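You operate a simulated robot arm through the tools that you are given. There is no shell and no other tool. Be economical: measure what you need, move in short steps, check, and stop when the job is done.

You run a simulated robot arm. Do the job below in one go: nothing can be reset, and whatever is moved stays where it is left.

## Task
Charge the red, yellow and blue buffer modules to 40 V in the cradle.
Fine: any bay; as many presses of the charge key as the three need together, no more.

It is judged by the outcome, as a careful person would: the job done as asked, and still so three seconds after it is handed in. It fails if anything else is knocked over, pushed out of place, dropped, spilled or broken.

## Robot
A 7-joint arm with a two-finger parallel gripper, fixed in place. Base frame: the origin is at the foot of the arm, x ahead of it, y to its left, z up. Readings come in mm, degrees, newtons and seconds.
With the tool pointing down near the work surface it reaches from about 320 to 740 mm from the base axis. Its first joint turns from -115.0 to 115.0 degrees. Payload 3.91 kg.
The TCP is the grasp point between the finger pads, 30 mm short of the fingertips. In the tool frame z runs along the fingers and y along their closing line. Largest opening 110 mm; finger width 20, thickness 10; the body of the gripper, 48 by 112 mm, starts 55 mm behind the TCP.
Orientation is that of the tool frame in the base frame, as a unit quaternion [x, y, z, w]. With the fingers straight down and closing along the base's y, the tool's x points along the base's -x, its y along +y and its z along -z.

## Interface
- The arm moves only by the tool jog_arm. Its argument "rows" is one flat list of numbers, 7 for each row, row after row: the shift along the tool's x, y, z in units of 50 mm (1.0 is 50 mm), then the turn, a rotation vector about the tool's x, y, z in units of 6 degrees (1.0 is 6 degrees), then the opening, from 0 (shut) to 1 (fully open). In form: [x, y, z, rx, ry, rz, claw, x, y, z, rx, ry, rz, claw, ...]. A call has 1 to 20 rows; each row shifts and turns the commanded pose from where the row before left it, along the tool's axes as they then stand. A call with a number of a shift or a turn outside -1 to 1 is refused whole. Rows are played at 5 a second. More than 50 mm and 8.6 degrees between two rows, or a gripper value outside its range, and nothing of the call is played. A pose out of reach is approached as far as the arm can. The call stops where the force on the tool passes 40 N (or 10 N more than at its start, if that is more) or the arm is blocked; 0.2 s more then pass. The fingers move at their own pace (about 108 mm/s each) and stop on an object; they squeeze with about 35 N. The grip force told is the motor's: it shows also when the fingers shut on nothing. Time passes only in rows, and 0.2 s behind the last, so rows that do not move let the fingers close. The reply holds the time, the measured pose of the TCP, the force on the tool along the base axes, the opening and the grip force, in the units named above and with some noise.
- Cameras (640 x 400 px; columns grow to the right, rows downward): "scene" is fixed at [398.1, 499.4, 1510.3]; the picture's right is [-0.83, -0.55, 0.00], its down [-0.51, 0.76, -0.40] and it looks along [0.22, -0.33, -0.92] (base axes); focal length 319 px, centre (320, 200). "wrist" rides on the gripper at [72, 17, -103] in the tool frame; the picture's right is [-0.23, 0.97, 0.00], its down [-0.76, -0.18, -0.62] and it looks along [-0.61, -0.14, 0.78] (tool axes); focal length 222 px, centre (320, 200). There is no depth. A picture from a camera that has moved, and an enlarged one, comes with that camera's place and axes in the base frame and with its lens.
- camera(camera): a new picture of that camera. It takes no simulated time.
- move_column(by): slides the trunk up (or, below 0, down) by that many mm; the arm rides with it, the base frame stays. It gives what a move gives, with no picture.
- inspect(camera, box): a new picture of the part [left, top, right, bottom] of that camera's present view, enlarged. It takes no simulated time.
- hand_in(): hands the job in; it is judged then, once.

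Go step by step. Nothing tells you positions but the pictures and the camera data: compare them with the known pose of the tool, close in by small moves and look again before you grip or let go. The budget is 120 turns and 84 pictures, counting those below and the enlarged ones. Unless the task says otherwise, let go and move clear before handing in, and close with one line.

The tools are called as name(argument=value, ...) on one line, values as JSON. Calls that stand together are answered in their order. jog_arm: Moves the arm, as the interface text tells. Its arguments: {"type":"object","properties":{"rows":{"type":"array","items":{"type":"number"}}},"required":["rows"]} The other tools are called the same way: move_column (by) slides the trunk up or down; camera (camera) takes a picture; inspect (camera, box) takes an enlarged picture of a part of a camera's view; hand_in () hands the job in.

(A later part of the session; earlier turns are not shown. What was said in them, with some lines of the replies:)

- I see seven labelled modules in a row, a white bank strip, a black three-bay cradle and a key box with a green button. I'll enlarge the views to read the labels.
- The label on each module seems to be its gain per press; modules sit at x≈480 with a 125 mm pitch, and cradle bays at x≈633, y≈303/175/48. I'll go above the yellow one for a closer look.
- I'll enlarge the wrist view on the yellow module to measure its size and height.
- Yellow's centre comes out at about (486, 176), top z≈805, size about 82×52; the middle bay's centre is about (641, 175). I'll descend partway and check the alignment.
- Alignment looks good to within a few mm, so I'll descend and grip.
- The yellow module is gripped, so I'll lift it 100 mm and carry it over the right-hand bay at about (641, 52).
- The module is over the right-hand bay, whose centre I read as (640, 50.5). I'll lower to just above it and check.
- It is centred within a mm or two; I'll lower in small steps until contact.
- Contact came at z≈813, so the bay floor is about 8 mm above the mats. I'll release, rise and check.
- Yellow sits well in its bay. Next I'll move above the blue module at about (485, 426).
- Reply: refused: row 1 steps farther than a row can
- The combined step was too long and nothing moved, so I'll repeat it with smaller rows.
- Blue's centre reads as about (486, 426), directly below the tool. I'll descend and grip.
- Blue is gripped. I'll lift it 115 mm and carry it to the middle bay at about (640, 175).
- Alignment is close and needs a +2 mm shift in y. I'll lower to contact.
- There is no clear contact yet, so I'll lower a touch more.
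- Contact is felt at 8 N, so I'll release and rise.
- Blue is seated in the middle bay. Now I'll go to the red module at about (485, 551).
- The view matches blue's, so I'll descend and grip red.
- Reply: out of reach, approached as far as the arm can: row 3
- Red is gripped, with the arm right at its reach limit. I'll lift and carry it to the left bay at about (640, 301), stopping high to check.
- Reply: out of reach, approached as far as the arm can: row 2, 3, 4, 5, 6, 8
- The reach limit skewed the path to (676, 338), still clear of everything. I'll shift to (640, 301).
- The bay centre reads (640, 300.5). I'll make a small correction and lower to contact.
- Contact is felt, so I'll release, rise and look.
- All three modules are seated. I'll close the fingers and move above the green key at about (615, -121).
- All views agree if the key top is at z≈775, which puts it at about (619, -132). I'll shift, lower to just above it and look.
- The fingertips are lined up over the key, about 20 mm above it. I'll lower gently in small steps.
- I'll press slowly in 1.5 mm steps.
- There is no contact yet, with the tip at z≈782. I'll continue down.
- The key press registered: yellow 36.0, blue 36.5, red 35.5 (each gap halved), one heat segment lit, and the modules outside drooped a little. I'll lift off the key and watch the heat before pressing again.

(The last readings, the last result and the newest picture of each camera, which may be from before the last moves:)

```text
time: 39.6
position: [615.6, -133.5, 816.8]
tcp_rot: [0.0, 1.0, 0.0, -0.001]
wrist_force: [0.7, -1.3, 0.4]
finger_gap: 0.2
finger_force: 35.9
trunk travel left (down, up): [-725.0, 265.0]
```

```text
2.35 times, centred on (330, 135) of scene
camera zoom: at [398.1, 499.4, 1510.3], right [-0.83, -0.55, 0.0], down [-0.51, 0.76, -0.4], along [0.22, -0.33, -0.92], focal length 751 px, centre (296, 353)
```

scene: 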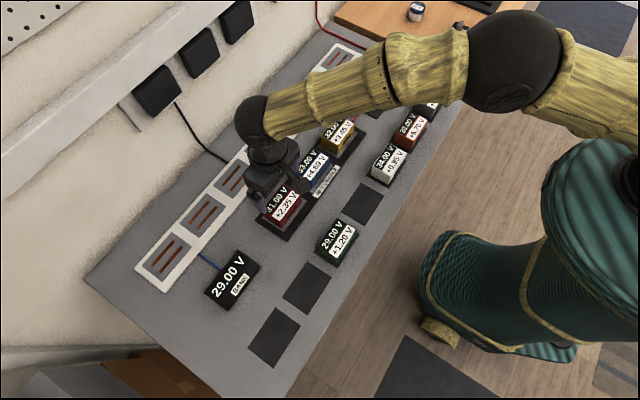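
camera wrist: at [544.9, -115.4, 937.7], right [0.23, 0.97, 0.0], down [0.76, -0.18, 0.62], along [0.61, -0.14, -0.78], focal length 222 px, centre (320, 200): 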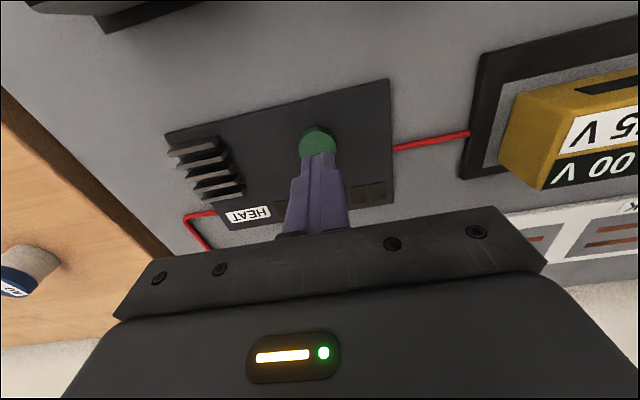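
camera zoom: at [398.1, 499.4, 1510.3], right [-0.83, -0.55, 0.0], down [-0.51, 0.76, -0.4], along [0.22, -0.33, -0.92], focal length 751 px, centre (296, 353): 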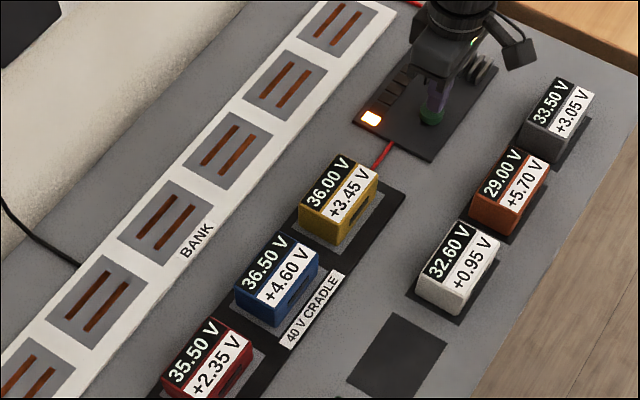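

Nothing has changed since. I'll press a second time.

jog_arm(rows=[0, 0, 0.22, 0, 0, 0, 0, 0, 0, 0.03, 0, 0, 0, 0, 0, 0, 0, 0, 0, 0, 0])

inspect(camera="scene", box=[240, 50, 420, 220])

```text
time: 40.4
position: [615.5, -133.5, 805.2]
tcp_rot: [0.0, 1.0, 0.0, 0.0]
wrist_force: [1.2, 0.8, 1.4]
finger_gap: 0.0
finger_force: 34.4
trunk travel left (down, up): [-725.0, 265.0]
```

```text
2.35 times, centred on (330, 135) of scene
camera zoom: at [398.1, 499.4, 1510.3], right [-0.83, -0.55, 0.0], down [-0.51, 0.76, -0.4], along [0.22, -0.33, -0.92], focal length 751 px, centre (296, 353)
```

zoom: 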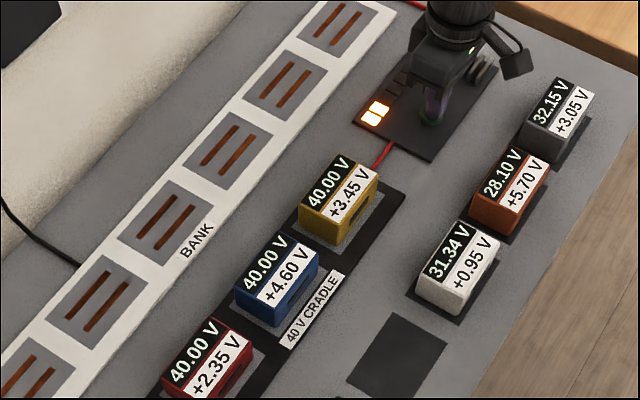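

All three now read 40.00 V after two presses. I'll lift straight off the key and check that the readings hold.

jog_arm(rows=[0, 0, -0.6, 0, 0, 0, 0, 0, 0, -0.8, 0, 0, 0, 0, 0, 0, -0.8, 0, 0, 0, 0, 0.8, 0, -0.4, 0, 0, 0, 0, 0.8, 0, 0, 0, 0, 0, 0, 0.8, 0, 0, 0, 0, 0, 0, 0, 0, 0, 0, 0, 0, 0, 0, 0, 0, 0, 0, 0, 0, 0, 0, 0, 0, 0, 0, 0])

inspect(camera="scene", box=[220, 50, 420, 240])

camera(camera="scene")

```text
time: 42.4
position: [496.2, -133.4, 934.2]
tcp_rot: [0.0, 1.0, 0.0, 0.0]
wrist_force: [-0.1, -1.0, 1.2]
finger_gap: 0.2
finger_force: 34.7
trunk travel left (down, up): [-725.0, 265.0]
```

```text
2.11 times, centred on (320, 145) of scene
camera zoom: at [398.1, 499.4, 1510.3], right [-0.83, -0.55, 0.0], down [-0.51, 0.76, -0.4], along [0.22, -0.33, -0.92], focal length 672 px, centre (320, 316)
```

zoom: 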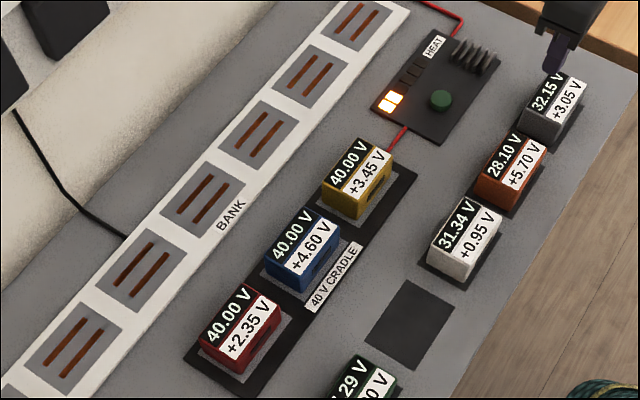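

```text
41 pictures are left
```

scene: 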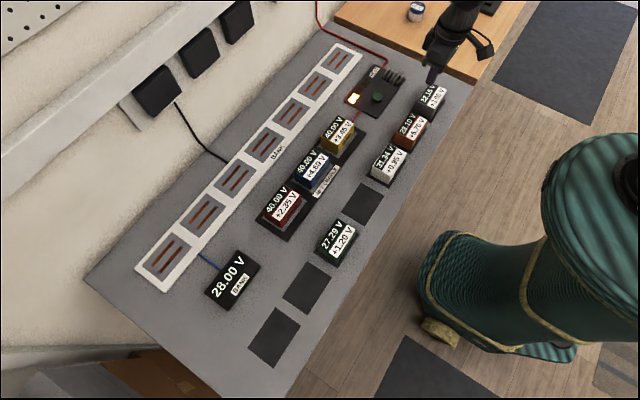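

The red, yellow and blue modules hold 40.00 V in the cradle, nothing else was disturbed, and the arm is clear, so I'm handing in.

hand_in()

```text
The job is handed in.
```

The red, yellow and blue modules are in the cradle and all read 40.00 V after two presses of the charge key. The readings held once the arm was clear, and the job is handed in. The presses also lowered the bank display from 29.00 to 28.00 V and drained the four unused modules by about 1.7–2.9 V each.
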